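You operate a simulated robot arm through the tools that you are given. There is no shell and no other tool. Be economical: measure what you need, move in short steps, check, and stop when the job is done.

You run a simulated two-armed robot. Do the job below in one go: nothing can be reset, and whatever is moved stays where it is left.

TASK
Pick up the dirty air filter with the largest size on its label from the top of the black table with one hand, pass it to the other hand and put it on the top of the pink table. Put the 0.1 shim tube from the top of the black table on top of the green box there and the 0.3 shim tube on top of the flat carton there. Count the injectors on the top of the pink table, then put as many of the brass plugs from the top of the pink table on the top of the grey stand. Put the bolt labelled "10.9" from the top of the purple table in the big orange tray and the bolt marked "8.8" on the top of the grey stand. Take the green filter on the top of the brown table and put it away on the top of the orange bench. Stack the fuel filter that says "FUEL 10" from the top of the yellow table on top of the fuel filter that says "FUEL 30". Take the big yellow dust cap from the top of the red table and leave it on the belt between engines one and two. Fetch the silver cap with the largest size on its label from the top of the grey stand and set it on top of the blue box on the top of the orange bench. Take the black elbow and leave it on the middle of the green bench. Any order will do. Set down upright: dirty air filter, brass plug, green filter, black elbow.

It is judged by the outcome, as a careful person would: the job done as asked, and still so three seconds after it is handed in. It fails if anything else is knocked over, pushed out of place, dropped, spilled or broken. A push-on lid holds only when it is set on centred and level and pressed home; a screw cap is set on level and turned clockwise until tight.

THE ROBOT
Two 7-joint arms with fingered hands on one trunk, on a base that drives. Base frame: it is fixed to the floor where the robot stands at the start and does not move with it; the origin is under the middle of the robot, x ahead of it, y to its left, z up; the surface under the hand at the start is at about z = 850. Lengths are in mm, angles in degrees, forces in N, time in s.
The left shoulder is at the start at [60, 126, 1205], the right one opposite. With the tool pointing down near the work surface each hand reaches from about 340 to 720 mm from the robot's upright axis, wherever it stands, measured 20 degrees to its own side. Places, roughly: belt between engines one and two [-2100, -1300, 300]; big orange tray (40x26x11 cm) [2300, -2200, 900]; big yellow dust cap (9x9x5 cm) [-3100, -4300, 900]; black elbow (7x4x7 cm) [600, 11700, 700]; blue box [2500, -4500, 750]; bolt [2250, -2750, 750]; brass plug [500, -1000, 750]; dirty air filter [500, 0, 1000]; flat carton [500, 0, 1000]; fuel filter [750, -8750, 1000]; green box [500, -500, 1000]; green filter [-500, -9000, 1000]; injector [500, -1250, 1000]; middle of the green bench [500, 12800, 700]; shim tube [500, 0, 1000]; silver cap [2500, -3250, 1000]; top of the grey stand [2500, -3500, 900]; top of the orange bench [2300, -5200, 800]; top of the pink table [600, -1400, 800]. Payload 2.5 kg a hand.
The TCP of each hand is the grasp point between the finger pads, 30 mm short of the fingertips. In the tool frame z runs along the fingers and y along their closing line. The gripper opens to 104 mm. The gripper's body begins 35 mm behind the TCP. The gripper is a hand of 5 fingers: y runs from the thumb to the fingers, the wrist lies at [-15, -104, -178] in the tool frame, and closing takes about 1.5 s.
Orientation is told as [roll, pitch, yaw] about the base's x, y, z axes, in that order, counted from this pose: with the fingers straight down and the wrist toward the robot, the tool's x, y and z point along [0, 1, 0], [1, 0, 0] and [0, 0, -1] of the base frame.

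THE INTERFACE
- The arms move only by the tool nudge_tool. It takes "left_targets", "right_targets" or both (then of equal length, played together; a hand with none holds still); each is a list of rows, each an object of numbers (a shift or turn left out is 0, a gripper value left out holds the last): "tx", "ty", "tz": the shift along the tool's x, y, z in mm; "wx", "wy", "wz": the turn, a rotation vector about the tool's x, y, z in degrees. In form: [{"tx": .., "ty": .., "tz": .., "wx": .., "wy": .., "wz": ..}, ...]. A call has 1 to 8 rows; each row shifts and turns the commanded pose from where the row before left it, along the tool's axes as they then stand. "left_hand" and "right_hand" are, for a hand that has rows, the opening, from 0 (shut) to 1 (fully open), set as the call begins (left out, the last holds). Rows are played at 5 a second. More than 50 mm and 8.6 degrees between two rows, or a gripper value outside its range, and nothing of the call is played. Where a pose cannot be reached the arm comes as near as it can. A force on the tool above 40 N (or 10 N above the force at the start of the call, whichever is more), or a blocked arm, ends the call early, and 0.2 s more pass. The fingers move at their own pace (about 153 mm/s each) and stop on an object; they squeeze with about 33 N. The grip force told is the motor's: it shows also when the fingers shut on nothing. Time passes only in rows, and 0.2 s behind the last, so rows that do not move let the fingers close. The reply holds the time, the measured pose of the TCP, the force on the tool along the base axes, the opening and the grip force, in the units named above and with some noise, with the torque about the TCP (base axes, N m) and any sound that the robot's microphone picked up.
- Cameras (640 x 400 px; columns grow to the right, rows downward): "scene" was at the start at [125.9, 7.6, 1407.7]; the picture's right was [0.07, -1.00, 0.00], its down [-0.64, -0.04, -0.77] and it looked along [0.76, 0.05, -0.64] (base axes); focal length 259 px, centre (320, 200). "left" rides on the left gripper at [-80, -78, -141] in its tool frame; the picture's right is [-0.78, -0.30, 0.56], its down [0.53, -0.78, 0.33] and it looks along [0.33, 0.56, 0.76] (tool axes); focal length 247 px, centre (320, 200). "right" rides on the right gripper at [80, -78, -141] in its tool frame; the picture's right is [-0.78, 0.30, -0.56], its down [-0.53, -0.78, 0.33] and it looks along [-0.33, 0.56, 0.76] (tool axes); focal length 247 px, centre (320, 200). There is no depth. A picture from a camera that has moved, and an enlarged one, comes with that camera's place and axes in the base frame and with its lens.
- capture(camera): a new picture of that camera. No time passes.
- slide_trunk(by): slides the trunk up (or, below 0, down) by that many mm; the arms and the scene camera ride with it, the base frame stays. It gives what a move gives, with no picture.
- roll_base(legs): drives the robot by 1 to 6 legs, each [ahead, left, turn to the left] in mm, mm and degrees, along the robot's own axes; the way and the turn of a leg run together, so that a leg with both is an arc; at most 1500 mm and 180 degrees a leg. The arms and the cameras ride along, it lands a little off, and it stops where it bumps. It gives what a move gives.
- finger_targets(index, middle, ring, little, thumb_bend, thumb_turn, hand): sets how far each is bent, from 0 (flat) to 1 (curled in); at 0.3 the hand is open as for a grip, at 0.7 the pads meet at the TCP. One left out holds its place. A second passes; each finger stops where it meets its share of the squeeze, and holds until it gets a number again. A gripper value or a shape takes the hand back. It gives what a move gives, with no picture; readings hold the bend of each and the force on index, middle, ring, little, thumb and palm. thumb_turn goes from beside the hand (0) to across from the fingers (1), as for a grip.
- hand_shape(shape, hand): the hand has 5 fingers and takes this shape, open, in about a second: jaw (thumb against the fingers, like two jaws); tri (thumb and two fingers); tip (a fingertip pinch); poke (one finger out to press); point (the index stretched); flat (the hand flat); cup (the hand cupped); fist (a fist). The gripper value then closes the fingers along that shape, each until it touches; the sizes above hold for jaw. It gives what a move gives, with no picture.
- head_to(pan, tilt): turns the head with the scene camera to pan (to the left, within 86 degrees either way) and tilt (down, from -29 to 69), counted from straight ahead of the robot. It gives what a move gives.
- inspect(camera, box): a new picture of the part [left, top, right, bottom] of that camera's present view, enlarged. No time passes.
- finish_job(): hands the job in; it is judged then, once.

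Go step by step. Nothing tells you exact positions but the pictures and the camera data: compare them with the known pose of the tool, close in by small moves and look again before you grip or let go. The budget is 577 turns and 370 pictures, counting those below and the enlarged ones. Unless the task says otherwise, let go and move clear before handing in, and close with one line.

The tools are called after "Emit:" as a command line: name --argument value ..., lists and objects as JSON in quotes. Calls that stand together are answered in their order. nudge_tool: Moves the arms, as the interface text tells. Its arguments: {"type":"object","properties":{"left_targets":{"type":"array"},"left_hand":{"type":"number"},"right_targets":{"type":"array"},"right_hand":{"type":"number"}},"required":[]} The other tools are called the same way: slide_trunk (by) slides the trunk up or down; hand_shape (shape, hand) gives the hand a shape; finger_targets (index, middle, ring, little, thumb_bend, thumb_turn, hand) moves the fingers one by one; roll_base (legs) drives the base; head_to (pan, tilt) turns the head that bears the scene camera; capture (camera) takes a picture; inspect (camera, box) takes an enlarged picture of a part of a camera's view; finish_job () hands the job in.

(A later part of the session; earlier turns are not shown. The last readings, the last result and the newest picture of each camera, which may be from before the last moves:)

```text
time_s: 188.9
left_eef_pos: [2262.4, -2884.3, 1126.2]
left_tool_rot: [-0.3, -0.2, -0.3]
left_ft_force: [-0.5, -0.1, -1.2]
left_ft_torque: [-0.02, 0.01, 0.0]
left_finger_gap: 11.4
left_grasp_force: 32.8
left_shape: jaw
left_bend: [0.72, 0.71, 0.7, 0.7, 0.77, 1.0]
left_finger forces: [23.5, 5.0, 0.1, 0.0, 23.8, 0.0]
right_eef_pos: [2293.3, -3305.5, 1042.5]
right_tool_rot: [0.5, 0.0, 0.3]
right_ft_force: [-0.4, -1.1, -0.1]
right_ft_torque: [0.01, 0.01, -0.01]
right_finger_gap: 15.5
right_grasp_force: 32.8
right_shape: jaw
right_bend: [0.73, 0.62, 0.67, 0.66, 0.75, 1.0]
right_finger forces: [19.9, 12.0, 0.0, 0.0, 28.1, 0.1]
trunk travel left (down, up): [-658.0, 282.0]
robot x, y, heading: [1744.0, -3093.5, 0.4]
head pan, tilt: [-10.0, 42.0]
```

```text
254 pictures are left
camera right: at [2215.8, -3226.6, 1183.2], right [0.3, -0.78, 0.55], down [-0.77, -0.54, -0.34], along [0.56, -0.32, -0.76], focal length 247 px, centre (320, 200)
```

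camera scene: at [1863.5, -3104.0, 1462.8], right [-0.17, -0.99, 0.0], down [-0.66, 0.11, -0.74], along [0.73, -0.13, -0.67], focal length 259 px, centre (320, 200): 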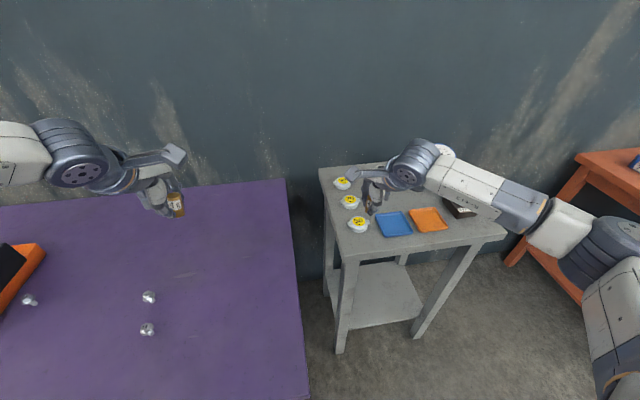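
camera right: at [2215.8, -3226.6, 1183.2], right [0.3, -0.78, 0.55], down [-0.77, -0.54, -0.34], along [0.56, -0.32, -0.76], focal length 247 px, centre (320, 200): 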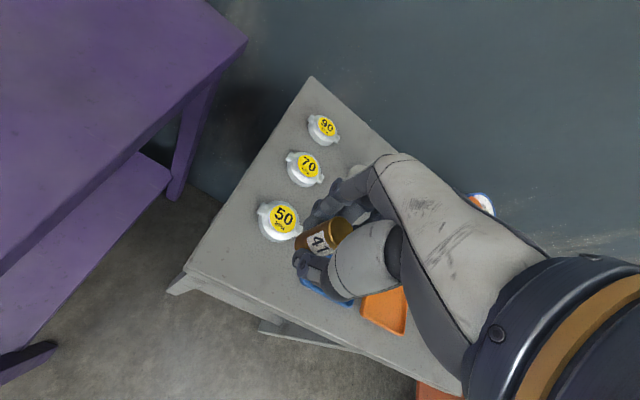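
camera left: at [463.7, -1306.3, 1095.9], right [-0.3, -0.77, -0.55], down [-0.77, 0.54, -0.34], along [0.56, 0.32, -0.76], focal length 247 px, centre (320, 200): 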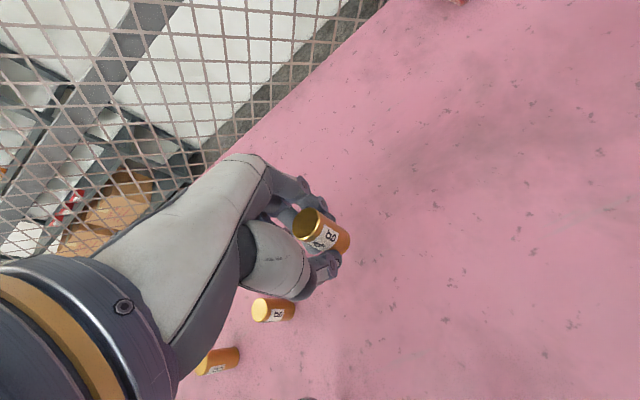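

Edge is at x≈2262 and cap 50's front at ≈2343. The plug at x≈2297 fits between. Lowering.

Emit:
nudge_tool --right_targets '[{"ty": 4, "tz": 40}, {"tz": 40}, {"tz": 35}, {}]'

Emit:
capture --camera "right"

Emit:
inspect --camera "scene" --box '[310, 140, 450, 280]'

```text
time_s: 189.9
left_eef_pos: [2264.3, -2883.7, 1127.4]
left_tool_rot: [-0.3, -0.2, -0.3]
left_ft_force: [-0.7, -0.7, 0.1]
left_ft_torque: [-0.01, -0.02, 0.02]
left_finger_gap: 11.4
left_grasp_force: 32.6
left_shape: jaw
left_bend: [0.72, 0.71, 0.7, 0.7, 0.77, 1.0]
left_finger forces: [23.3, 5.0, 0.0, 0.0, 23.9, 0.0]
right_eef_pos: [2296.7, -3305.0, 926.7]
right_tool_rot: [0.6, 0.0, 0.4]
right_ft_force: [0.5, 0.6, -0.4]
right_ft_torque: [-0.02, -0.06, 0.01]
right_finger_gap: 15.8
right_grasp_force: 32.6
right_shape: jaw
right_bend: [0.73, 0.62, 0.67, 0.66, 0.75, 1.0]
right_finger forces: [19.9, 12.3, 0.0, 0.0, 28.0, 0.0]
trunk travel left (down, up): [-658.0, 282.0]
robot x, y, heading: [1741.6, -3096.4, 0.3]
head pan, tilt: [-10.0, 42.0]
```

```text
253 pictures are left
camera right: at [2219.0, -3225.4, 1068.0], right [0.3, -0.78, 0.55], down [-0.77, -0.54, -0.34], along [0.56, -0.32, -0.76], focal length 247 px, centre (320, 200)
```

right: 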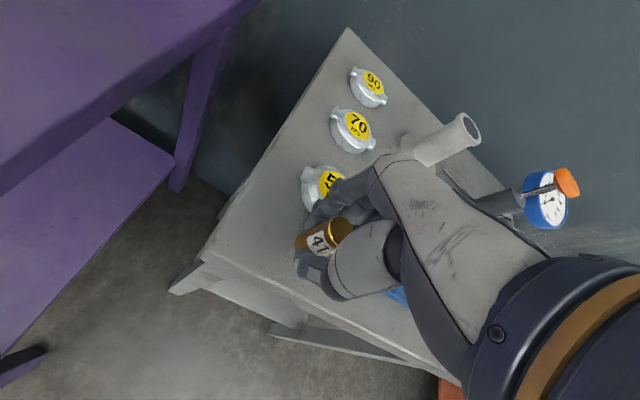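

```text
2.86 times, centred on (380, 210) of scene
camera zoom: at [1863.4, -3104.6, 1462.8], right [-0.17, -0.99, 0.0], down [-0.66, 0.11, -0.74], along [0.73, -0.12, -0.67], focal length 740 px, centre (149, 171)
```

zoom: 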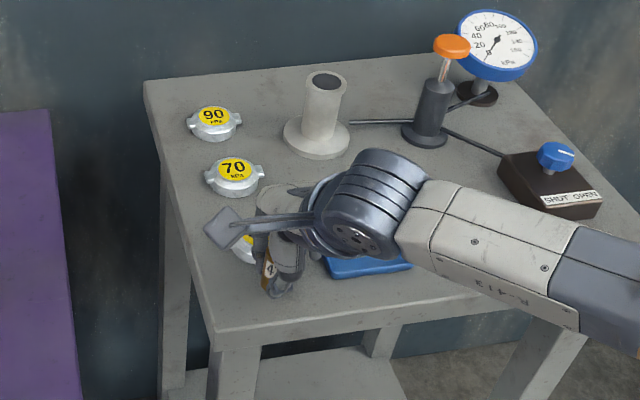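

Shift 8 mm nearer, then feel down.

Emit:
nudge_tool --right_targets '[{"ty": -8}, {"tz": 5}, {"tz": 5}, {"tz": 4}, {}]'

Emit:
nudge_tool --right_targets '[{"tz": 3}, {"tz": 3}, {"tz": 3}, {}]'

```text
time_s: 191.1
left_eef_pos: [2262.9, -2886.0, 1126.1]
left_tool_rot: [-0.3, -0.2, -0.3]
left_ft_force: [0.6, -0.8, -0.3]
left_ft_torque: [0.0, 0.01, 0.0]
left_finger_gap: 11.3
left_grasp_force: 33.0
left_shape: jaw
left_bend: [0.72, 0.71, 0.7, 0.7, 0.77, 1.0]
left_finger forces: [23.4, 5.0, 0.0, 0.0, 23.8, 0.0]
right_eef_pos: [2290.6, -3303.9, 914.7]
right_tool_rot: [0.6, -0.2, 0.4]
right_ft_force: [-0.6, -0.9, 2.4]
right_ft_torque: [-0.02, -0.05, -0.02]
right_finger_gap: 15.4
right_grasp_force: 32.7
right_shape: jaw
right_bend: [0.73, 0.62, 0.67, 0.66, 0.75, 1.0]
right_finger forces: [19.8, 12.6, 0.0, 0.0, 28.7, 0.0]
trunk travel left (down, up): [-658.0, 282.0]
robot x, y, heading: [1741.0, -3092.1, 0.2]
head pan, tilt: [-10.0, 42.0]
```

```text
time_s: 192.1
left_eef_pos: [2261.2, -2884.6, 1128.8]
left_tool_rot: [-0.3, -0.4, -0.3]
left_ft_force: [-0.5, -0.1, 0.2]
left_ft_torque: [0.02, -0.01, -0.01]
left_finger_gap: 11.2
left_grasp_force: 33.1
left_shape: jaw
left_bend: [0.72, 0.71, 0.7, 0.7, 0.77, 1.0]
left_finger forces: [23.4, 5.0, 0.1, 0.1, 23.9, 0.0]
right_eef_pos: [2290.6, -3301.9, 910.0]
right_tool_rot: [0.8, -0.7, 0.4]
right_ft_force: [-5.8, -2.6, 32.3]
right_ft_torque: [-0.02, -0.06, -0.02]
right_finger_gap: 16.9
right_grasp_force: 33.9
right_shape: jaw
right_bend: [0.73, 0.61, 0.67, 0.66, 0.75, 1.0]
right_finger forces: [20.4, 15.8, 0.0, 0.0, 36.9, 0.0]
trunk travel left (down, up): [-658.0, 282.0]
robot x, y, heading: [1737.7, -3092.0, 0.5]
head pan, tilt: [-10.0, 42.0]
```

Emit:
inspect --camera "right" --box '[200, 130, 400, 310]'

Emit:
inspect --camera "scene" --box '[340, 190, 420, 260]'

```text
2.22 times, centred on (300, 220) of right
camera zoom: at [2211.3, -3224.8, 1051.1], right [0.29, -0.78, 0.55], down [-0.77, -0.54, -0.35], along [0.57, -0.32, -0.76], focal length 549 px, centre (364, 156)
```

zoom: 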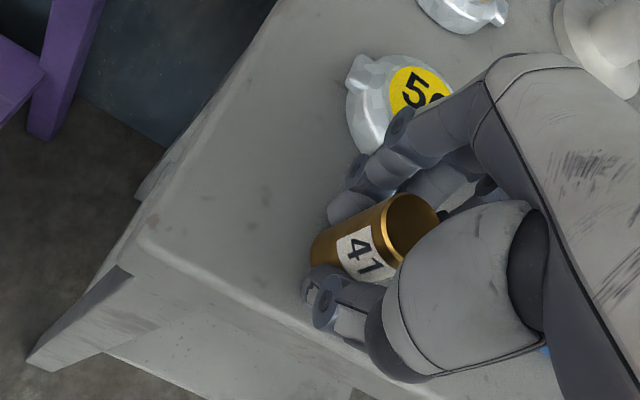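

```text
5.71 times, centred on (380, 225) of scene
camera zoom: at [1859.3, -3103.5, 1463.5], right [-0.17, -0.99, 0.0], down [-0.66, 0.11, -0.75], along [0.73, -0.13, -0.67], focal length 1481 px, centre (-23, 57)
```

zoom: 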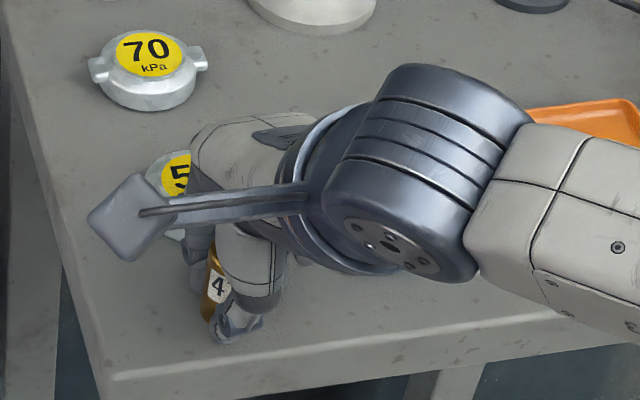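

Plug is resting on the surface. Relieve pressure, then open only the thumb so nothing sweeps toward cap 50.

Emit:
nudge_tool --right_targets '[{"tz": -4}, {}]'

Emit:
finger_targets --hand "right" --thumb_bend 0.55

Emit:
inspect --camera "right" --box '[200, 130, 400, 310]'

```text
time_s: 192.7
left_eef_pos: [2262.9, -2884.8, 1127.1]
left_tool_rot: [-0.4, -0.3, -0.2]
left_ft_force: [0.7, -1.1, -1.1]
left_ft_torque: [0.03, -0.04, 0.0]
left_finger_gap: 11.1
left_grasp_force: 33.0
left_shape: jaw
left_bend: [0.72, 0.71, 0.7, 0.7, 0.77, 1.0]
left_finger forces: [23.3, 5.0, 0.0, 0.0, 23.8, 0.0]
right_eef_pos: [2291.2, -3303.7, 911.9]
right_tool_rot: [0.6, -0.3, 0.4]
right_ft_force: [-0.3, -1.0, 20.8]
right_ft_torque: [-0.05, -0.23, -0.02]
right_finger_gap: 17.2
right_grasp_force: 33.1
right_shape: jaw
right_bend: [0.73, 0.61, 0.67, 0.66, 0.75, 1.0]
right_finger forces: [21.3, 14.8, 0.0, 0.0, 31.9, 0.1]
trunk travel left (down, up): [-658.0, 282.0]
robot x, y, heading: [1742.5, -3094.0, 0.3]
head pan, tilt: [-10.0, 42.0]
```

```text
time_s: 193.7
left_eef_pos: [2263.8, -2885.7, 1125.8]
left_tool_rot: [-0.4, -0.2, -0.4]
left_ft_force: [0.1, 0.3, -0.2]
left_ft_torque: [0.0, 0.03, -0.03]
left_finger_gap: 11.5
left_grasp_force: 32.9
left_shape: jaw
left_bend: [0.72, 0.71, 0.7, 0.7, 0.77, 1.0]
left_finger forces: [23.4, 4.9, 0.0, 0.1, 23.8, 0.0]
right_eef_pos: [2290.9, -3306.0, 908.5]
right_tool_rot: [0.5, 0.2, 0.3]
right_ft_force: [0.6, 0.6, -0.3]
right_ft_torque: [0.01, 0.02, 0.04]
right_finger_gap: 18.1
right_grasp_force: 4.7
right_shape: fingers
right_bend: [0.75, 0.74, 0.67, 0.66, 0.51, 1.0]
right_finger forces: [3.5, 0.9, 0.1, 0.0, 4.3, 0.0]
trunk travel left (down, up): [-658.0, 282.0]
robot x, y, heading: [1741.6, -3092.2, 0.3]
head pan, tilt: [-10.0, 42.0]
```

```text
2.22 times, centred on (300, 220) of right
camera zoom: at [2212.1, -3225.5, 1048.5], right [0.3, -0.78, 0.55], down [-0.77, -0.54, -0.34], along [0.56, -0.32, -0.77], focal length 549 px, centre (364, 156)
```

zoom: 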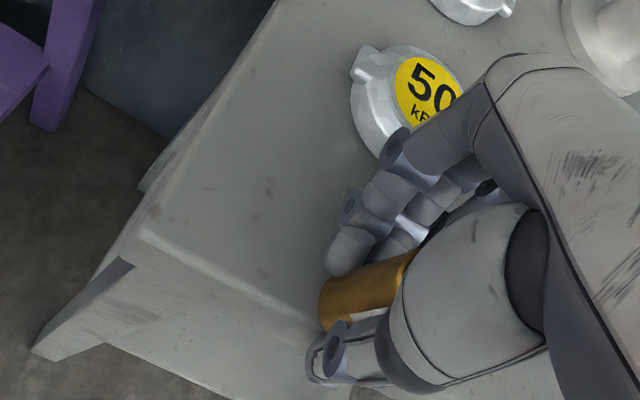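

The fingers followed the thumb and nudged the plug. I'll re-grip symmetrically, lift slightly and place it again.

Emit:
nudge_tool --right_targets '[{}, {}, {}, {}, {}, {}]' --right_hand 0.0

Emit:
capture --camera "right"

```text
time_s: 195.1
left_eef_pos: [2262.0, -2885.4, 1128.1]
left_tool_rot: [-0.2, -0.3, -0.3]
left_ft_force: [0.1, -0.2, -0.7]
left_ft_torque: [-0.03, 0.02, 0.02]
left_finger_gap: 11.2
left_grasp_force: 32.9
left_shape: jaw
left_bend: [0.72, 0.71, 0.7, 0.7, 0.77, 1.0]
left_finger forces: [23.4, 5.0, 0.0, 0.0, 23.8, 0.0]
right_eef_pos: [2288.4, -3304.4, 910.0]
right_tool_rot: [0.5, -0.1, 0.4]
right_ft_force: [-19.2, -3.0, 11.6]
right_ft_torque: [-0.14, 0.78, -0.16]
right_finger_gap: 4.9
right_grasp_force: 33.1
right_shape: jaw
right_bend: [0.73, 0.65, 0.7, 0.7, 0.63, 1.0]
right_finger forces: [9.5, 12.9, 0.0, 0.0, 41.2, 0.1]
trunk travel left (down, up): [-658.0, 282.0]
robot x, y, heading: [1736.9, -3094.8, 0.5]
head pan, tilt: [-10.0, 42.0]
```

```text
248 pictures are left
camera right: at [2209.8, -3225.1, 1050.4], right [0.3, -0.78, 0.55], down [-0.77, -0.54, -0.34], along [0.56, -0.32, -0.76], focal length 247 px, centre (320, 200)
```

right: 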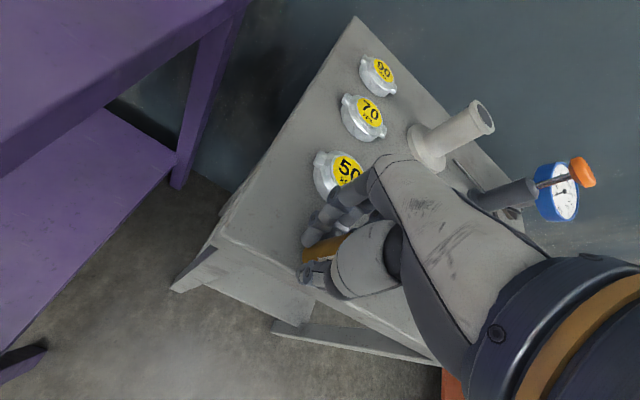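

Emit:
inspect --camera "right" --box '[260, 190, 380, 300]'

Emit:
inspect --camera "scene" --box '[340, 190, 420, 260]'

```text
3.64 times, centred on (320, 245) of right
camera zoom: at [2209.8, -3225.1, 1050.4], right [0.3, -0.78, 0.55], down [-0.77, -0.54, -0.34], along [0.56, -0.32, -0.76], focal length 898 px, centre (320, 36)
```

zoom: 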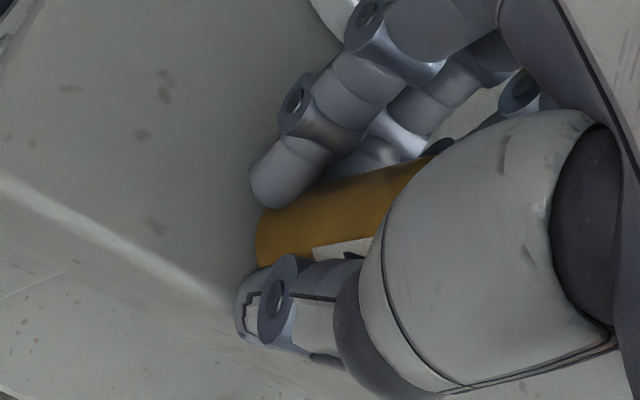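

```text
5.71 times, centred on (380, 225) of scene
camera zoom: at [1860.1, -3104.3, 1463.1], right [-0.17, -0.99, 0.0], down [-0.66, 0.11, -0.75], along [0.73, -0.13, -0.67], focal length 1481 px, centre (-23, 57)
```

zoom: 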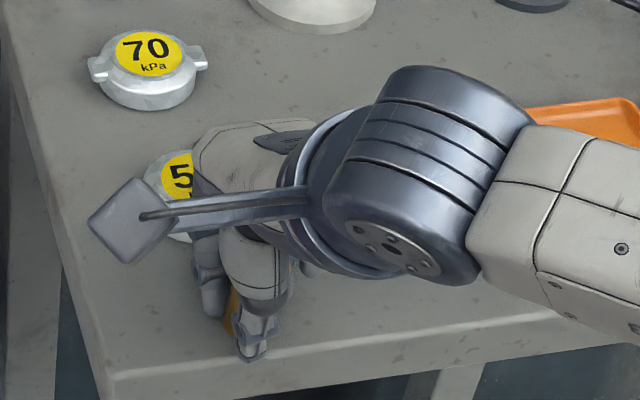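

It still looks gripped. Lift 25 mm and check.

Emit:
nudge_tool --right_targets '[{"tz": -10}, {"tz": -15}, {}]'

Emit:
inspect --camera "right" --box '[240, 170, 400, 310]'

Emit:
inspect --camera "scene" --box '[340, 190, 420, 260]'

```text
time_s: 195.9
left_eef_pos: [2263.3, -2885.0, 1127.6]
left_tool_rot: [-0.3, -0.2, -0.3]
left_ft_force: [-0.1, 1.0, 0.2]
left_ft_torque: [-0.04, 0.0, 0.01]
left_finger_gap: 11.4
left_grasp_force: 33.1
left_shape: jaw
left_bend: [0.72, 0.71, 0.7, 0.7, 0.77, 1.0]
left_finger forces: [23.5, 5.0, 0.0, 0.1, 23.8, 0.0]
right_eef_pos: [2290.0, -3303.8, 935.6]
right_tool_rot: [0.7, 0.0, 0.5]
right_ft_force: [0.3, 0.8, -0.4]
right_ft_torque: [0.01, 0.01, 0.02]
right_finger_gap: 5.5
right_grasp_force: 33.1
right_shape: jaw
right_bend: [0.73, 0.6, 0.7, 0.7, 0.68, 1.0]
right_finger forces: [14.8, 16.3, 1.4, 0.1, 27.4, 0.1]
trunk travel left (down, up): [-658.0, 282.0]
robot x, y, heading: [1735.7, -3094.7, 0.2]
head pan, tilt: [-10.0, 42.0]
```

```text
2.86 times, centred on (320, 240) of right
camera zoom: at [2212.3, -3225.9, 1075.0], right [0.3, -0.78, 0.55], down [-0.77, -0.54, -0.34], along [0.56, -0.32, -0.76], focal length 706 px, centre (320, 86)
```

zoom: 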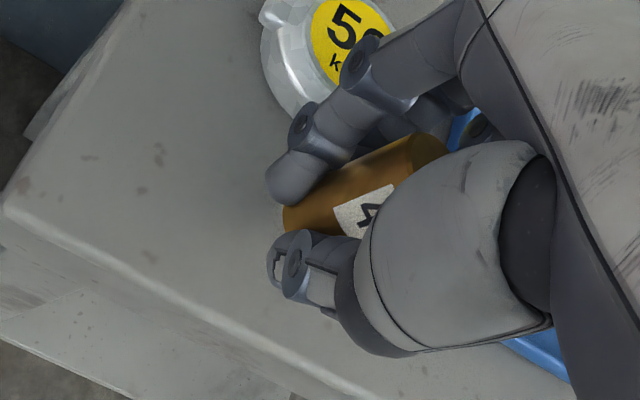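

```text
5.71 times, centred on (380, 225) of scene
camera zoom: at [1863.9, -3104.5, 1462.7], right [-0.17, -0.99, 0.0], down [-0.66, 0.11, -0.74], along [0.73, -0.12, -0.67], focal length 1481 px, centre (-23, 57)
```

zoom: 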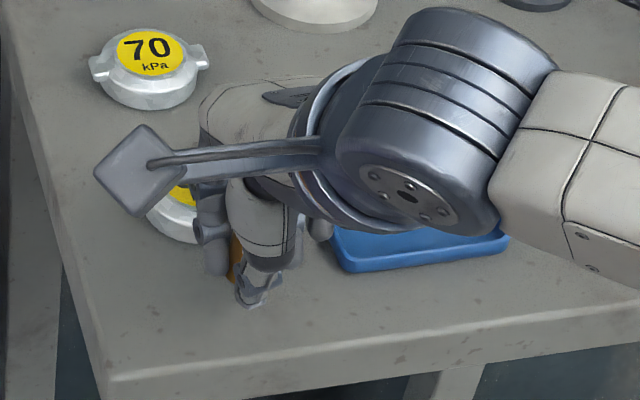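

The plug is still held and vertical. Shift 8 mm inward, lower to contact again, then open symmetrically a little.

Emit:
nudge_tool --right_targets '[{"ty": 9}, {"tz": 8}, {"tz": 5}, {"tz": 3}, {}]'

Emit:
nudge_tool --right_targets '[{"tz": 3}, {"tz": 3}, {}]'

```text
time_s: 197.1
left_eef_pos: [2263.6, -2885.1, 1127.2]
left_tool_rot: [-0.3, -0.1, -0.4]
left_ft_force: [0.4, -0.4, -0.4]
left_ft_torque: [0.02, 0.0, 0.0]
left_finger_gap: 11.4
left_grasp_force: 32.6
left_shape: jaw
left_bend: [0.72, 0.71, 0.7, 0.7, 0.77, 1.0]
left_finger forces: [23.4, 5.0, 0.1, 0.1, 23.7, 0.1]
right_eef_pos: [2299.6, -3305.0, 917.6]
right_tool_rot: [0.5, 0.1, 0.3]
right_ft_force: [-0.6, 0.1, 1.4]
right_ft_torque: [-0.01, -0.07, -0.01]
right_finger_gap: 5.3
right_grasp_force: 32.9
right_shape: jaw
right_bend: [0.73, 0.6, 0.7, 0.7, 0.68, 1.0]
right_finger forces: [14.5, 18.6, 1.4, 0.0, 27.6, 0.1]
trunk travel left (down, up): [-658.0, 282.0]
robot x, y, heading: [1739.4, -3091.6, 0.4]
head pan, tilt: [-10.0, 42.0]
```

```text
time_s: 197.9
left_eef_pos: [2262.4, -2884.5, 1126.7]
left_tool_rot: [-0.3, -0.2, -0.3]
left_ft_force: [0.4, -0.2, -0.1]
left_ft_torque: [-0.01, 0.02, 0.02]
left_finger_gap: 11.6
left_grasp_force: 32.9
left_shape: jaw
left_bend: [0.72, 0.71, 0.7, 0.7, 0.77, 1.0]
left_finger forces: [23.3, 4.9, 0.1, 0.1, 23.8, 0.0]
right_eef_pos: [2298.2, -3303.7, 912.8]
right_tool_rot: [0.7, -0.1, 0.3]
right_ft_force: [-1.1, -1.0, 8.9]
right_ft_torque: [-0.1, -0.14, -0.04]
right_finger_gap: 6.0
right_grasp_force: 33.1
right_shape: jaw
right_bend: [0.73, 0.6, 0.7, 0.7, 0.68, 1.0]
right_finger forces: [14.5, 28.0, 1.2, 0.0, 29.0, 0.0]
trunk travel left (down, up): [-658.0, 282.0]
robot x, y, heading: [1735.6, -3094.8, 0.2]
head pan, tilt: [-10.0, 42.0]
```

Emit:
nudge_tool --right_targets '[{}, {}, {}, {}, {}]' --right_hand 0.4

Emit:
inspect --camera "right" --box '[240, 150, 400, 310]'

Emit:
inspect --camera "scene" --box '[340, 190, 420, 260]'

```text
time_s: 199.1
left_eef_pos: [2263.3, -2884.5, 1126.8]
left_tool_rot: [-0.3, -0.2, -0.3]
left_ft_force: [-0.3, -0.8, -1.0]
left_ft_torque: [0.02, -0.03, 0.01]
left_finger_gap: 11.3
left_grasp_force: 32.6
left_shape: jaw
left_bend: [0.72, 0.71, 0.7, 0.7, 0.77, 1.0]
left_finger forces: [23.4, 5.0, 0.0, 0.0, 23.8, 0.0]
right_eef_pos: [2298.8, -3302.3, 911.2]
right_tool_rot: [0.6, 0.2, 0.4]
right_ft_force: [-0.1, 0.0, -0.7]
right_ft_torque: [0.0, 0.0, -0.03]
right_finger_gap: 41.2
right_grasp_force: 0.0
right_shape: jaw
right_bend: [0.74, 0.49, 0.46, 0.44, 0.73, 1.0]
right_finger forces: [0.0, 0.3, 0.1, 0.0, 0.0, 0.0]
trunk travel left (down, up): [-658.0, 282.0]
robot x, y, heading: [1739.8, -3092.1, 0.4]
head pan, tilt: [-10.0, 42.0]
```

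```text
2.50 times, centred on (320, 230) of right
camera zoom: at [2221.2, -3225.1, 1052.4], right [0.3, -0.78, 0.55], down [-0.77, -0.54, -0.34], along [0.56, -0.32, -0.77], focal length 617 px, centre (320, 125)
```

zoom: 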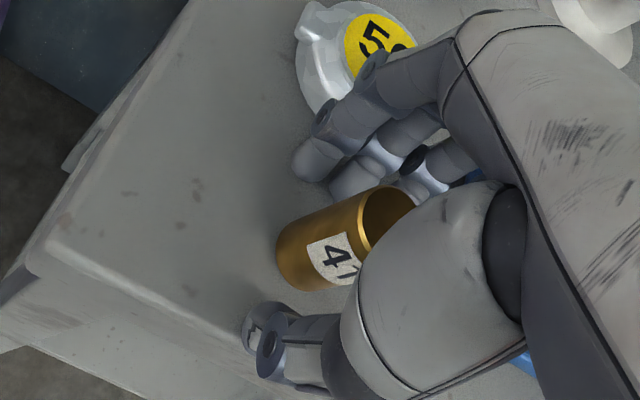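

```text
5.71 times, centred on (380, 225) of scene
camera zoom: at [1863.5, -3104.6, 1462.7], right [-0.17, -0.99, 0.0], down [-0.66, 0.11, -0.74], along [0.73, -0.12, -0.67], focal length 1481 px, centre (-23, 57)
```

zoom: 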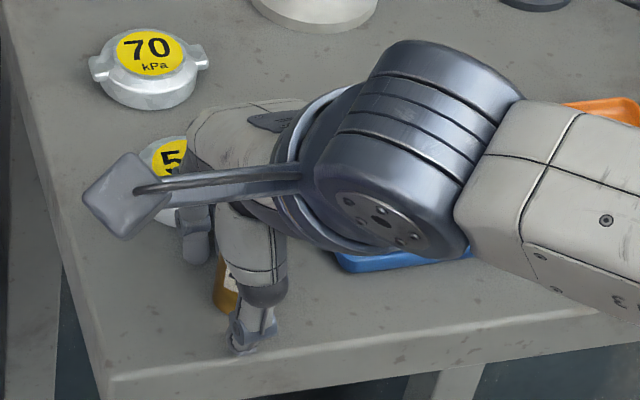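

The plug stands free between the fingers. Rise straight up.

Emit:
nudge_tool --right_targets '[{"tz": -15}, {"tz": -25}, {"tz": -40}, {"tz": -45}, {"tz": -45}, {"tz": -30}]'

Emit:
capture --camera "right"

Emit:
inspect --camera "scene" --box '[300, 140, 440, 280]'

```text
time_s: 200.5
left_eef_pos: [2263.4, -2886.0, 1127.3]
left_tool_rot: [-0.3, -0.2, -0.3]
left_ft_force: [-0.7, -0.6, -0.2]
left_ft_torque: [-0.02, 0.0, 0.0]
left_finger_gap: 11.5
left_grasp_force: 32.7
left_shape: jaw
left_bend: [0.72, 0.71, 0.7, 0.7, 0.77, 1.0]
left_finger forces: [23.4, 5.0, 0.1, 0.1, 23.7, 0.0]
right_eef_pos: [2297.8, -3305.4, 1113.5]
right_tool_rot: [0.6, 0.2, 0.5]
right_ft_force: [0.2, 0.2, -0.4]
right_ft_torque: [0.02, -0.02, -0.02]
right_finger_gap: 41.4
right_grasp_force: 0.0
right_shape: jaw
right_bend: [0.74, 0.49, 0.46, 0.44, 0.73, 1.0]
right_finger forces: [0.0, 0.0, 0.0, 0.0, 0.1, 0.0]
trunk travel left (down, up): [-658.0, 282.0]
robot x, y, heading: [1741.7, -3094.7, 0.4]
head pan, tilt: [-10.0, 42.0]
```

```text
241 pictures are left
camera right: at [2220.1, -3226.3, 1253.9], right [0.3, -0.78, 0.55], down [-0.77, -0.54, -0.34], along [0.56, -0.32, -0.77], focal length 247 px, centre (320, 200)
```

right: 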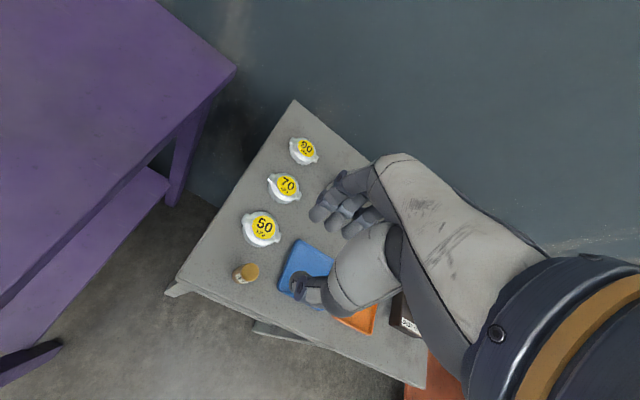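

```text
2.86 times, centred on (370, 210) of scene
camera zoom: at [1863.4, -3104.5, 1462.7], right [-0.17, -0.99, 0.0], down [-0.66, 0.11, -0.74], along [0.73, -0.12, -0.67], focal length 740 px, centre (177, 171)
```

zoom: 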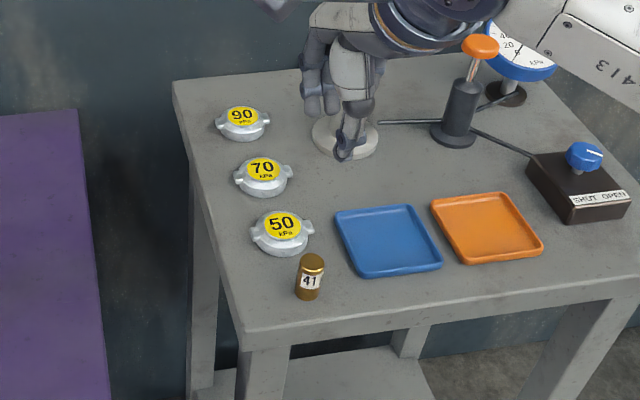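

Plug 41 stands upright. Now the left-hand plug goes beside it at about [2299, -3263]; I'll shift the base right so the left hand reaches.

Emit:
roll_base --legs '[[0, -375, 0], [40, 0, 0]]'

Emit:
head_to --pan 5 --tilt 42

Emit:
capture --camera "scene"

Emit:
capture --camera "left"

```text
time_s: 203.3
left_eef_pos: [2307.7, -3259.2, 1126.5]
left_tool_rot: [-0.3, -0.1, -0.3]
left_ft_force: [0.5, -1.1, 0.0]
left_ft_torque: [-0.01, -0.02, 0.01]
left_finger_gap: 11.5
left_grasp_force: 33.3
left_shape: jaw
left_bend: [0.72, 0.71, 0.7, 0.7, 0.77, 1.0]
left_finger forces: [23.4, 5.0, 0.0, 0.0, 23.9, 0.0]
right_eef_pos: [2341.0, -3679.2, 1111.6]
right_tool_rot: [0.6, 0.1, 0.4]
right_ft_force: [-0.2, -0.5, -0.6]
right_ft_torque: [-0.01, 0.03, 0.0]
right_finger_gap: 41.3
right_grasp_force: 0.1
right_shape: jaw
right_bend: [0.74, 0.49, 0.46, 0.44, 0.73, 1.0]
right_finger forces: [0.0, 0.0, 0.0, 0.0, 0.1, 0.0]
trunk travel left (down, up): [-658.0, 282.0]
robot x, y, heading: [1777.8, -3465.4, 0.4]
head pan, tilt: [-10.0, 42.0]
```

```text
time_s: 204.1
left_eef_pos: [2305.5, -3259.6, 1126.5]
left_tool_rot: [-0.3, -0.1, -0.2]
left_ft_force: [-0.2, -0.1, -1.1]
left_ft_torque: [-0.02, 0.01, 0.0]
left_finger_gap: 11.6
left_grasp_force: 32.9
left_shape: jaw
left_bend: [0.72, 0.71, 0.7, 0.7, 0.77, 1.0]
left_finger forces: [23.4, 5.1, 0.1, 0.1, 23.9, 0.0]
right_eef_pos: [2339.2, -3678.8, 1113.8]
right_tool_rot: [0.6, -0.1, 0.2]
right_ft_force: [0.3, -0.8, 0.9]
right_ft_torque: [-0.02, 0.01, -0.03]
right_finger_gap: 41.1
right_grasp_force: 0.0
right_shape: jaw
right_bend: [0.74, 0.49, 0.46, 0.44, 0.73, 1.0]
right_finger forces: [0.1, 0.0, 0.0, 0.0, 0.0, 0.0]
trunk travel left (down, up): [-658.0, 282.0]
robot x, y, heading: [1782.7, -3467.0, 0.5]
head pan, tilt: [5.0, 42.0]
```

```text
239 pictures are left
camera scene: at [1905.7, -3456.4, 1462.8], right [0.09, -1.0, 0.0], down [-0.67, -0.06, -0.74], along [0.74, 0.07, -0.67], focal length 259 px, centre (320, 200)
```

scene: 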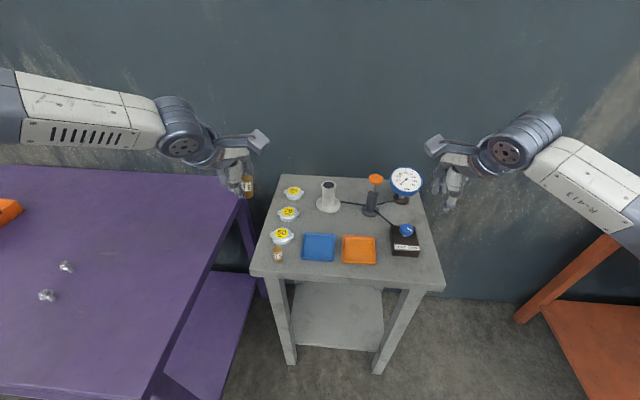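

```text
238 pictures are left
camera left: at [2227.0, -3336.7, 1268.6], right [-0.3, -0.78, -0.55], down [-0.77, 0.54, -0.34], along [0.56, 0.33, -0.76], focal length 247 px, centre (320, 200)
```

left: 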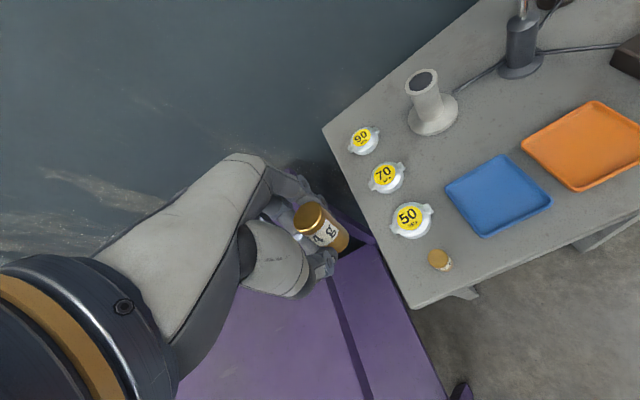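

Plug 41 is at about [2302, -3308]; the left plug goes to [2302, -3265]. Lowering.

Emit:
nudge_tool --left_targets '[{"tx": -5, "ty": -4, "tz": 40}, {"tz": 45}, {"tz": 45}, {"tz": 45}, {}]'

Emit:
capture --camera "left"

Emit:
inspect --camera "scene" --box '[200, 160, 340, 290]'

```text
time_s: 205.3
left_eef_pos: [2295.4, -3260.0, 960.7]
left_tool_rot: [-0.3, -0.2, -0.4]
left_ft_force: [-0.1, -0.4, -0.1]
left_ft_torque: [-0.01, -0.03, -0.01]
left_finger_gap: 11.4
left_grasp_force: 33.2
left_shape: jaw
left_bend: [0.72, 0.71, 0.7, 0.7, 0.77, 1.0]
left_finger forces: [23.2, 5.0, 0.1, 0.0, 24.0, 0.0]
left hand out of reach, approached as far as the arm can: row 4
right_eef_pos: [2340.3, -3678.9, 1112.9]
right_tool_rot: [0.6, 0.0, 0.4]
right_ft_force: [0.5, -0.2, -0.3]
right_ft_torque: [0.0, 0.02, 0.0]
right_finger_gap: 41.5
right_grasp_force: 0.0
right_shape: jaw
right_bend: [0.74, 0.49, 0.46, 0.44, 0.73, 1.0]
right_finger forces: [0.0, 0.1, 0.0, 0.0, 0.0, 0.0]
trunk travel left (down, up): [-658.0, 282.0]
robot x, y, heading: [1782.3, -3464.9, 0.1]
head pan, tilt: [5.0, 42.0]
```

```text
237 pictures are left
camera left: at [2217.0, -3337.0, 1103.1], right [-0.3, -0.78, -0.55], down [-0.77, 0.54, -0.34], along [0.56, 0.33, -0.76], focal length 247 px, centre (320, 200)
```

left: 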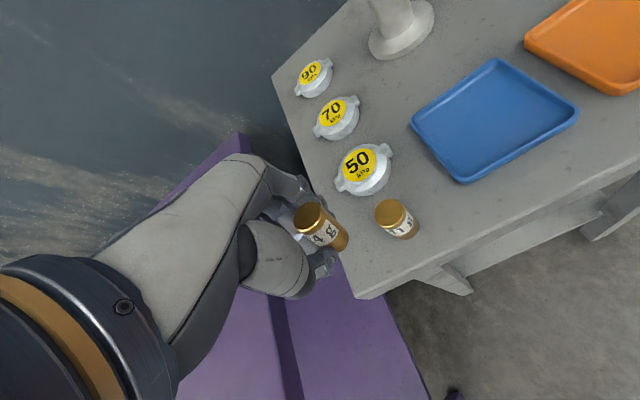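

```text
3.08 times, centred on (270, 225) of scene
camera zoom: at [1905.8, -3456.2, 1462.7], right [0.09, -1.0, 0.0], down [-0.67, -0.06, -0.74], along [0.74, 0.07, -0.67], focal length 797 px, centre (474, 123)
```

zoom: 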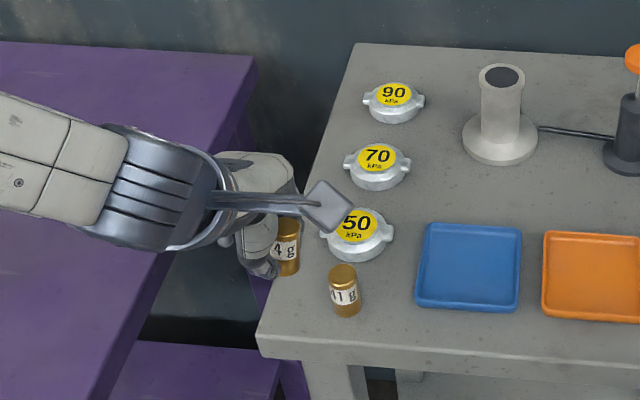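

Shift slightly inward, then use the trunk to lower.

Emit:
nudge_tool --left_targets '[{"tx": -5, "ty": 6, "tz": -4}, {}]'

Emit:
slide_trunk --by -42

Emit:
capture --camera "left"

```text
time_s: 205.9
left_eef_pos: [2301.4, -3263.1, 966.9]
left_tool_rot: [-0.3, -0.2, -0.4]
left_ft_force: [-0.1, 0.4, -0.3]
left_ft_torque: [-0.03, 0.0, -0.03]
left_finger_gap: 11.4
left_grasp_force: 33.3
left_shape: jaw
left_bend: [0.72, 0.71, 0.7, 0.7, 0.77, 1.0]
left_finger forces: [23.2, 5.1, 0.0, 0.1, 24.1, 0.1]
right_eef_pos: [2340.2, -3678.6, 1113.2]
right_tool_rot: [0.6, 0.0, 0.5]
right_ft_force: [-0.9, 0.3, -1.0]
right_ft_torque: [0.0, 0.0, -0.03]
right_finger_gap: 41.1
right_grasp_force: 0.3
right_shape: jaw
right_bend: [0.74, 0.49, 0.46, 0.44, 0.73, 1.0]
right_finger forces: [0.1, 0.0, 0.0, 0.0, 0.0, 0.1]
trunk travel left (down, up): [-658.0, 282.0]
robot x, y, heading: [1780.2, -3463.3, 0.2]
head pan, tilt: [5.0, 42.0]
```

```text
time_s: 206.8
left_eef_pos: [2300.0, -3263.4, 924.8]
left_tool_rot: [-0.3, -0.2, -0.4]
left_ft_force: [0.5, -0.1, -0.4]
left_ft_torque: [0.02, -0.01, 0.01]
left_finger_gap: 11.3
left_grasp_force: 32.9
left_shape: jaw
left_bend: [0.72, 0.71, 0.7, 0.7, 0.77, 1.0]
left_finger forces: [23.2, 5.0, 0.0, 0.0, 24.0, 0.1]
right_eef_pos: [2340.0, -3678.1, 1071.1]
right_tool_rot: [0.6, 0.0, 0.4]
right_ft_force: [-0.9, 1.2, 0.7]
right_ft_torque: [0.03, 0.01, 0.0]
right_finger_gap: 41.5
right_grasp_force: 0.0
right_shape: jaw
right_bend: [0.74, 0.49, 0.46, 0.44, 0.73, 1.0]
right_finger forces: [0.0, 0.1, 0.1, 0.0, 0.1, 0.1]
trunk travel left (down, up): [-616.0, 324.0]
robot x, y, heading: [1781.9, -3467.2, 0.4]
head pan, tilt: [5.0, 42.0]
```

```text
235 pictures are left
camera left: at [2221.7, -3340.8, 1066.9], right [-0.3, -0.78, -0.55], down [-0.77, 0.54, -0.34], along [0.56, 0.33, -0.76], focal length 247 px, centre (320, 200)
```

left: 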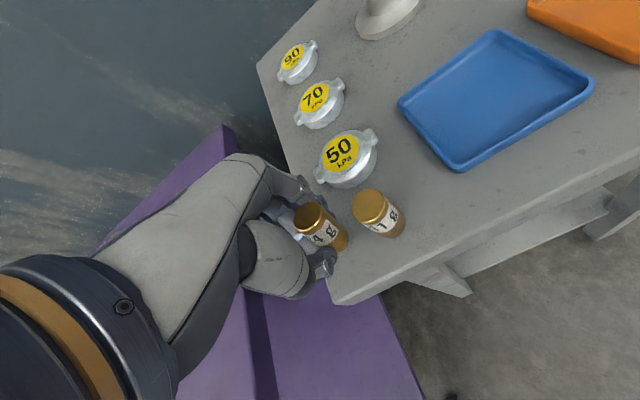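

Emit:
slide_trunk --by -8

Emit:
slide_trunk --by -4

```text
time_s: 207.3
left_eef_pos: [2300.5, -3263.5, 916.3]
left_tool_rot: [-0.3, -0.2, -0.4]
left_ft_force: [-0.2, -0.1, -0.1]
left_ft_torque: [0.01, 0.02, 0.0]
left_finger_gap: 11.3
left_grasp_force: 33.2
left_shape: jaw
left_bend: [0.72, 0.71, 0.7, 0.7, 0.77, 1.0]
left_finger forces: [23.1, 5.0, 0.1, 0.0, 24.1, 0.0]
right_eef_pos: [2341.2, -3679.1, 1063.4]
right_tool_rot: [0.6, 0.1, 0.4]
right_ft_force: [0.5, 0.0, -0.2]
right_ft_torque: [-0.05, 0.0, 0.01]
right_finger_gap: 41.7
right_grasp_force: 0.1
right_shape: jaw
right_bend: [0.74, 0.49, 0.46, 0.44, 0.73, 1.0]
right_finger forces: [0.1, 0.0, 0.1, 0.0, 0.0, 0.0]
trunk travel left (down, up): [-608.0, 332.0]
robot x, y, heading: [1780.0, -3463.7, 0.3]
head pan, tilt: [5.0, 42.0]
```

```text
time_s: 207.9
left_eef_pos: [2301.3, -3263.8, 914.6]
left_tool_rot: [-0.3, -0.4, -0.4]
left_ft_force: [-0.9, 0.9, 6.1]
left_ft_torque: [-0.02, -0.08, -0.03]
left_finger_gap: 11.5
left_grasp_force: 32.8
left_shape: jaw
left_bend: [0.72, 0.72, 0.7, 0.7, 0.77, 1.0]
left_finger forces: [23.0, 5.9, 0.1, 0.0, 25.6, 0.1]
right_eef_pos: [2340.5, -3679.6, 1059.2]
right_tool_rot: [0.6, 0.0, 0.5]
right_ft_force: [0.9, 0.5, 0.0]
right_ft_torque: [0.0, -0.03, 0.0]
right_finger_gap: 41.3
right_grasp_force: 0.0
right_shape: jaw
right_bend: [0.74, 0.49, 0.46, 0.44, 0.73, 1.0]
right_finger forces: [0.1, 0.0, 0.0, 0.0, 0.0, 0.1]
trunk travel left (down, up): [-604.0, 336.0]
robot x, y, heading: [1783.8, -3463.1, 0.4]
head pan, tilt: [5.0, 42.0]
```

Gentle contact (6 N). Open to 0.4.

Emit:
nudge_tool --left_targets '[{}, {}, {}, {}, {}]' --left_hand 0.4

Emit:
capture --camera "left"

```text
time_s: 209.1
left_eef_pos: [2299.8, -3262.6, 913.0]
left_tool_rot: [-0.4, -0.2, -0.4]
left_ft_force: [0.1, 0.4, -0.4]
left_ft_torque: [-0.01, -0.04, 0.0]
left_finger_gap: 41.0
left_grasp_force: 0.0
left_shape: jaw
left_bend: [0.74, 0.49, 0.46, 0.44, 0.73, 1.0]
left_finger forces: [0.0, 0.0, 0.1, 0.0, 0.1, 0.0]
right_eef_pos: [2339.5, -3678.6, 1058.1]
right_tool_rot: [0.7, 0.0, 0.3]
right_ft_force: [0.0, -0.3, -0.4]
right_ft_torque: [-0.01, 0.01, -0.01]
right_finger_gap: 41.5
right_grasp_force: 0.0
right_shape: jaw
right_bend: [0.74, 0.49, 0.46, 0.44, 0.73, 1.0]
right_finger forces: [0.1, 0.1, 0.0, 0.1, 0.1, 0.1]
trunk travel left (down, up): [-604.0, 336.0]
robot x, y, heading: [1784.3, -3464.1, 0.5]
head pan, tilt: [5.0, 42.0]
```

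```text
234 pictures are left
camera left: at [2221.8, -3340.8, 1054.9], right [-0.3, -0.78, -0.55], down [-0.77, 0.54, -0.34], along [0.56, 0.33, -0.76], focal length 247 px, centre (320, 200)
```

left: 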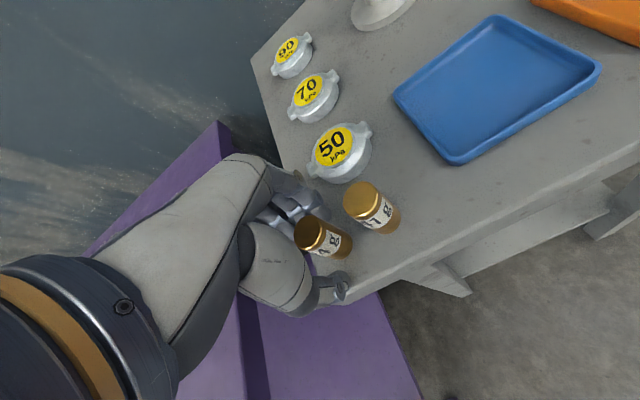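

Emit:
slide_trunk --by 60

Emit:
nudge_tool --left_targets '[{"tz": -45}, {"tz": -45}, {"tz": -45}, {}]' --left_hand 0.85

Emit:
capture --camera "left"

Emit:
inspect --camera "scene" --box '[220, 150, 440, 300]'

```text
time_s: 210.1
left_eef_pos: [2299.2, -3262.9, 972.6]
left_tool_rot: [-0.3, -0.2, -0.5]
left_ft_force: [-0.3, 0.0, 0.1]
left_ft_torque: [0.04, -0.02, 0.01]
left_finger_gap: 41.1
left_grasp_force: 0.1
left_shape: jaw
left_bend: [0.74, 0.49, 0.46, 0.44, 0.73, 1.0]
left_finger forces: [0.1, 0.0, 0.0, 0.1, 0.1, 0.0]
right_eef_pos: [2339.7, -3679.6, 1118.9]
right_tool_rot: [0.6, -0.1, 0.4]
right_ft_force: [-0.1, 0.2, -0.6]
right_ft_torque: [-0.01, -0.01, 0.0]
right_finger_gap: 41.5
right_grasp_force: 0.1
right_shape: jaw
right_bend: [0.74, 0.49, 0.46, 0.44, 0.73, 1.0]
right_finger forces: [0.1, 0.0, 0.1, 0.0, 0.1, 0.0]
trunk travel left (down, up): [-664.0, 276.0]
robot x, y, heading: [1780.0, -3465.7, 0.5]
head pan, tilt: [5.0, 42.0]
```

```text
time_s: 211.1
left_eef_pos: [2298.3, -3261.0, 1108.6]
left_tool_rot: [-0.3, -0.2, -0.4]
left_ft_force: [0.0, -0.2, 0.9]
left_ft_torque: [0.02, 0.02, 0.0]
left_finger_gap: 87.8
left_grasp_force: 0.0
left_shape: jaw
left_bend: [0.27, 0.33, 0.31, 0.32, 0.44, 0.99]
left_finger forces: [0.0, 0.0, 0.0, 0.1, 0.1, 0.0]
right_eef_pos: [2339.3, -3678.4, 1119.2]
right_tool_rot: [0.6, -0.1, 0.4]
right_ft_force: [0.0, 0.5, -0.8]
right_ft_torque: [-0.01, 0.01, 0.02]
right_finger_gap: 41.6
right_grasp_force: 0.1
right_shape: jaw
right_bend: [0.74, 0.49, 0.46, 0.44, 0.73, 1.0]
right_finger forces: [0.0, 0.0, 0.0, 0.0, 0.1, 0.0]
trunk travel left (down, up): [-664.0, 276.0]
robot x, y, heading: [1782.8, -3461.9, 0.1]
head pan, tilt: [5.0, 42.0]
```

```text
233 pictures are left
camera left: at [2220.4, -3339.1, 1250.5], right [-0.3, -0.78, -0.55], down [-0.77, 0.54, -0.34], along [0.56, 0.33, -0.76], focal length 247 px, centre (320, 200)
```

left: 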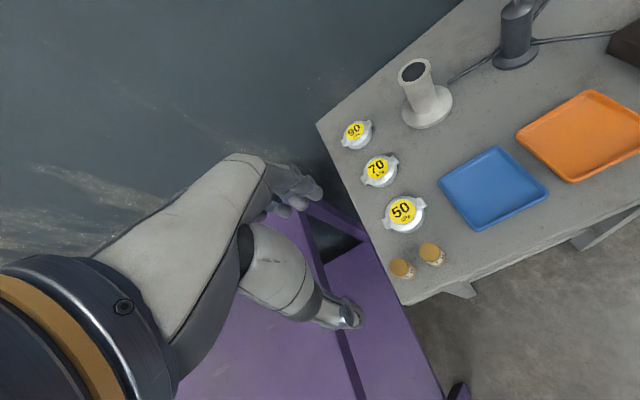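

```text
2.67 times, centred on (330, 225) of scene
camera zoom: at [1906.1, -3456.3, 1468.7], right [0.09, -1.0, 0.0], down [-0.67, -0.06, -0.74], along [0.74, 0.07, -0.67], focal length 691 px, centre (293, 133)
```

zoom: 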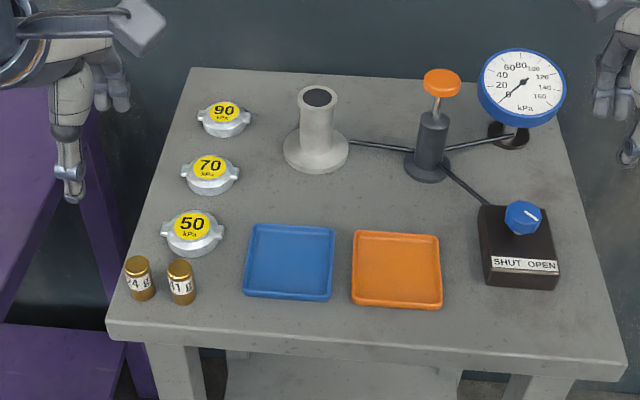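

Both plugs are upright on the stand. Next, cap 90 at about [2565, -3303] with the left hand; drive closer.

Emit:
nudge_tool --right_targets '[{"tz": -45}, {"tz": -25}]' --right_hand 0.85

Emit:
roll_base --legs '[[0, -25, -0.3], [240, 0, 0]]'

Emit:
capture --camera "left"

Emit:
capture --camera "scene"

```text
time_s: 211.7
left_eef_pos: [2298.5, -3260.8, 1108.5]
left_tool_rot: [-0.3, -0.3, -0.4]
left_ft_force: [0.4, 0.3, -0.1]
left_ft_torque: [0.01, -0.01, -0.01]
left_finger_gap: 88.4
left_grasp_force: 0.0
left_shape: jaw
left_bend: [0.27, 0.33, 0.31, 0.32, 0.44, 0.99]
left_finger forces: [0.1, 0.0, 0.1, 0.0, 0.1, 0.0]
right_eef_pos: [2341.2, -3680.6, 1188.7]
right_tool_rot: [0.6, 0.1, 0.5]
right_ft_force: [0.0, 0.2, 0.4]
right_ft_torque: [0.01, 0.0, 0.0]
right_finger_gap: 88.0
right_grasp_force: 0.1
right_shape: jaw
right_bend: [0.27, 0.33, 0.31, 0.32, 0.44, 0.99]
right_finger forces: [0.0, 0.1, 0.1, 0.0, 0.0, 0.0]
trunk travel left (down, up): [-664.0, 276.0]
robot x, y, heading: [1781.3, -3463.9, 0.2]
head pan, tilt: [5.0, 42.0]
```

```text
time_s: 213.8
left_eef_pos: [2531.7, -3288.2, 1107.6]
left_tool_rot: [-0.3, -0.2, -0.6]
left_ft_force: [0.8, 0.0, -0.4]
left_ft_torque: [0.03, 0.02, -0.04]
left_finger_gap: 88.3
left_grasp_force: 0.0
left_shape: jaw
left_bend: [0.27, 0.33, 0.31, 0.32, 0.44, 0.99]
left_finger forces: [0.0, 0.0, 0.0, 0.0, 0.1, 0.0]
right_eef_pos: [2573.0, -3706.3, 1187.6]
right_tool_rot: [0.6, 0.0, 0.3]
right_ft_force: [-0.6, -0.1, -0.1]
right_ft_torque: [0.01, 0.0, 0.0]
right_finger_gap: 88.2
right_grasp_force: 0.0
right_shape: jaw
right_bend: [0.27, 0.33, 0.31, 0.32, 0.44, 0.99]
right_finger forces: [0.0, 0.1, 0.1, 0.1, 0.0, 0.0]
trunk travel left (down, up): [-664.0, 276.0]
robot x, y, heading: [2015.6, -3493.1, 0.3]
head pan, tilt: [5.0, 42.0]
```

```text
231 pictures are left
camera left: at [2453.6, -3365.4, 1250.0], right [-0.3, -0.78, -0.55], down [-0.77, 0.54, -0.34], along [0.56, 0.32, -0.76], focal length 247 px, centre (320, 200)
```

left: 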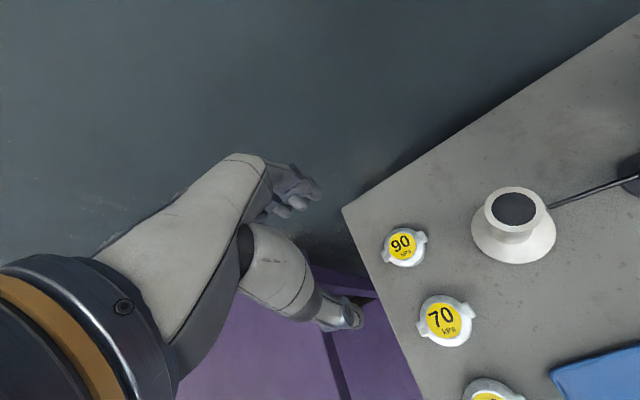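

```text
230 pictures are left
camera scene: at [2138.9, -3481.7, 1468.7], right [0.09, -1.0, 0.0], down [-0.67, -0.06, -0.74], along [0.74, 0.07, -0.67], focal length 259 px, centre (320, 200)
```

scene: 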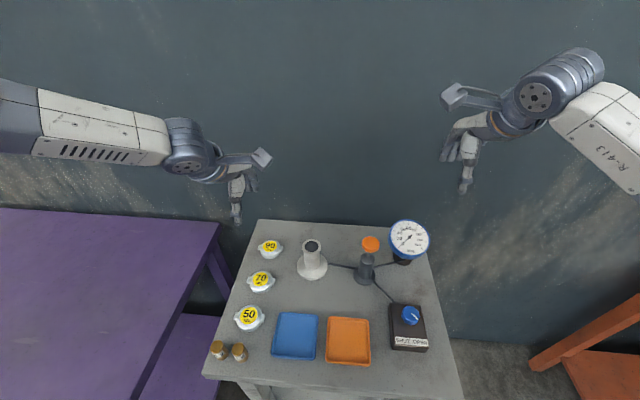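

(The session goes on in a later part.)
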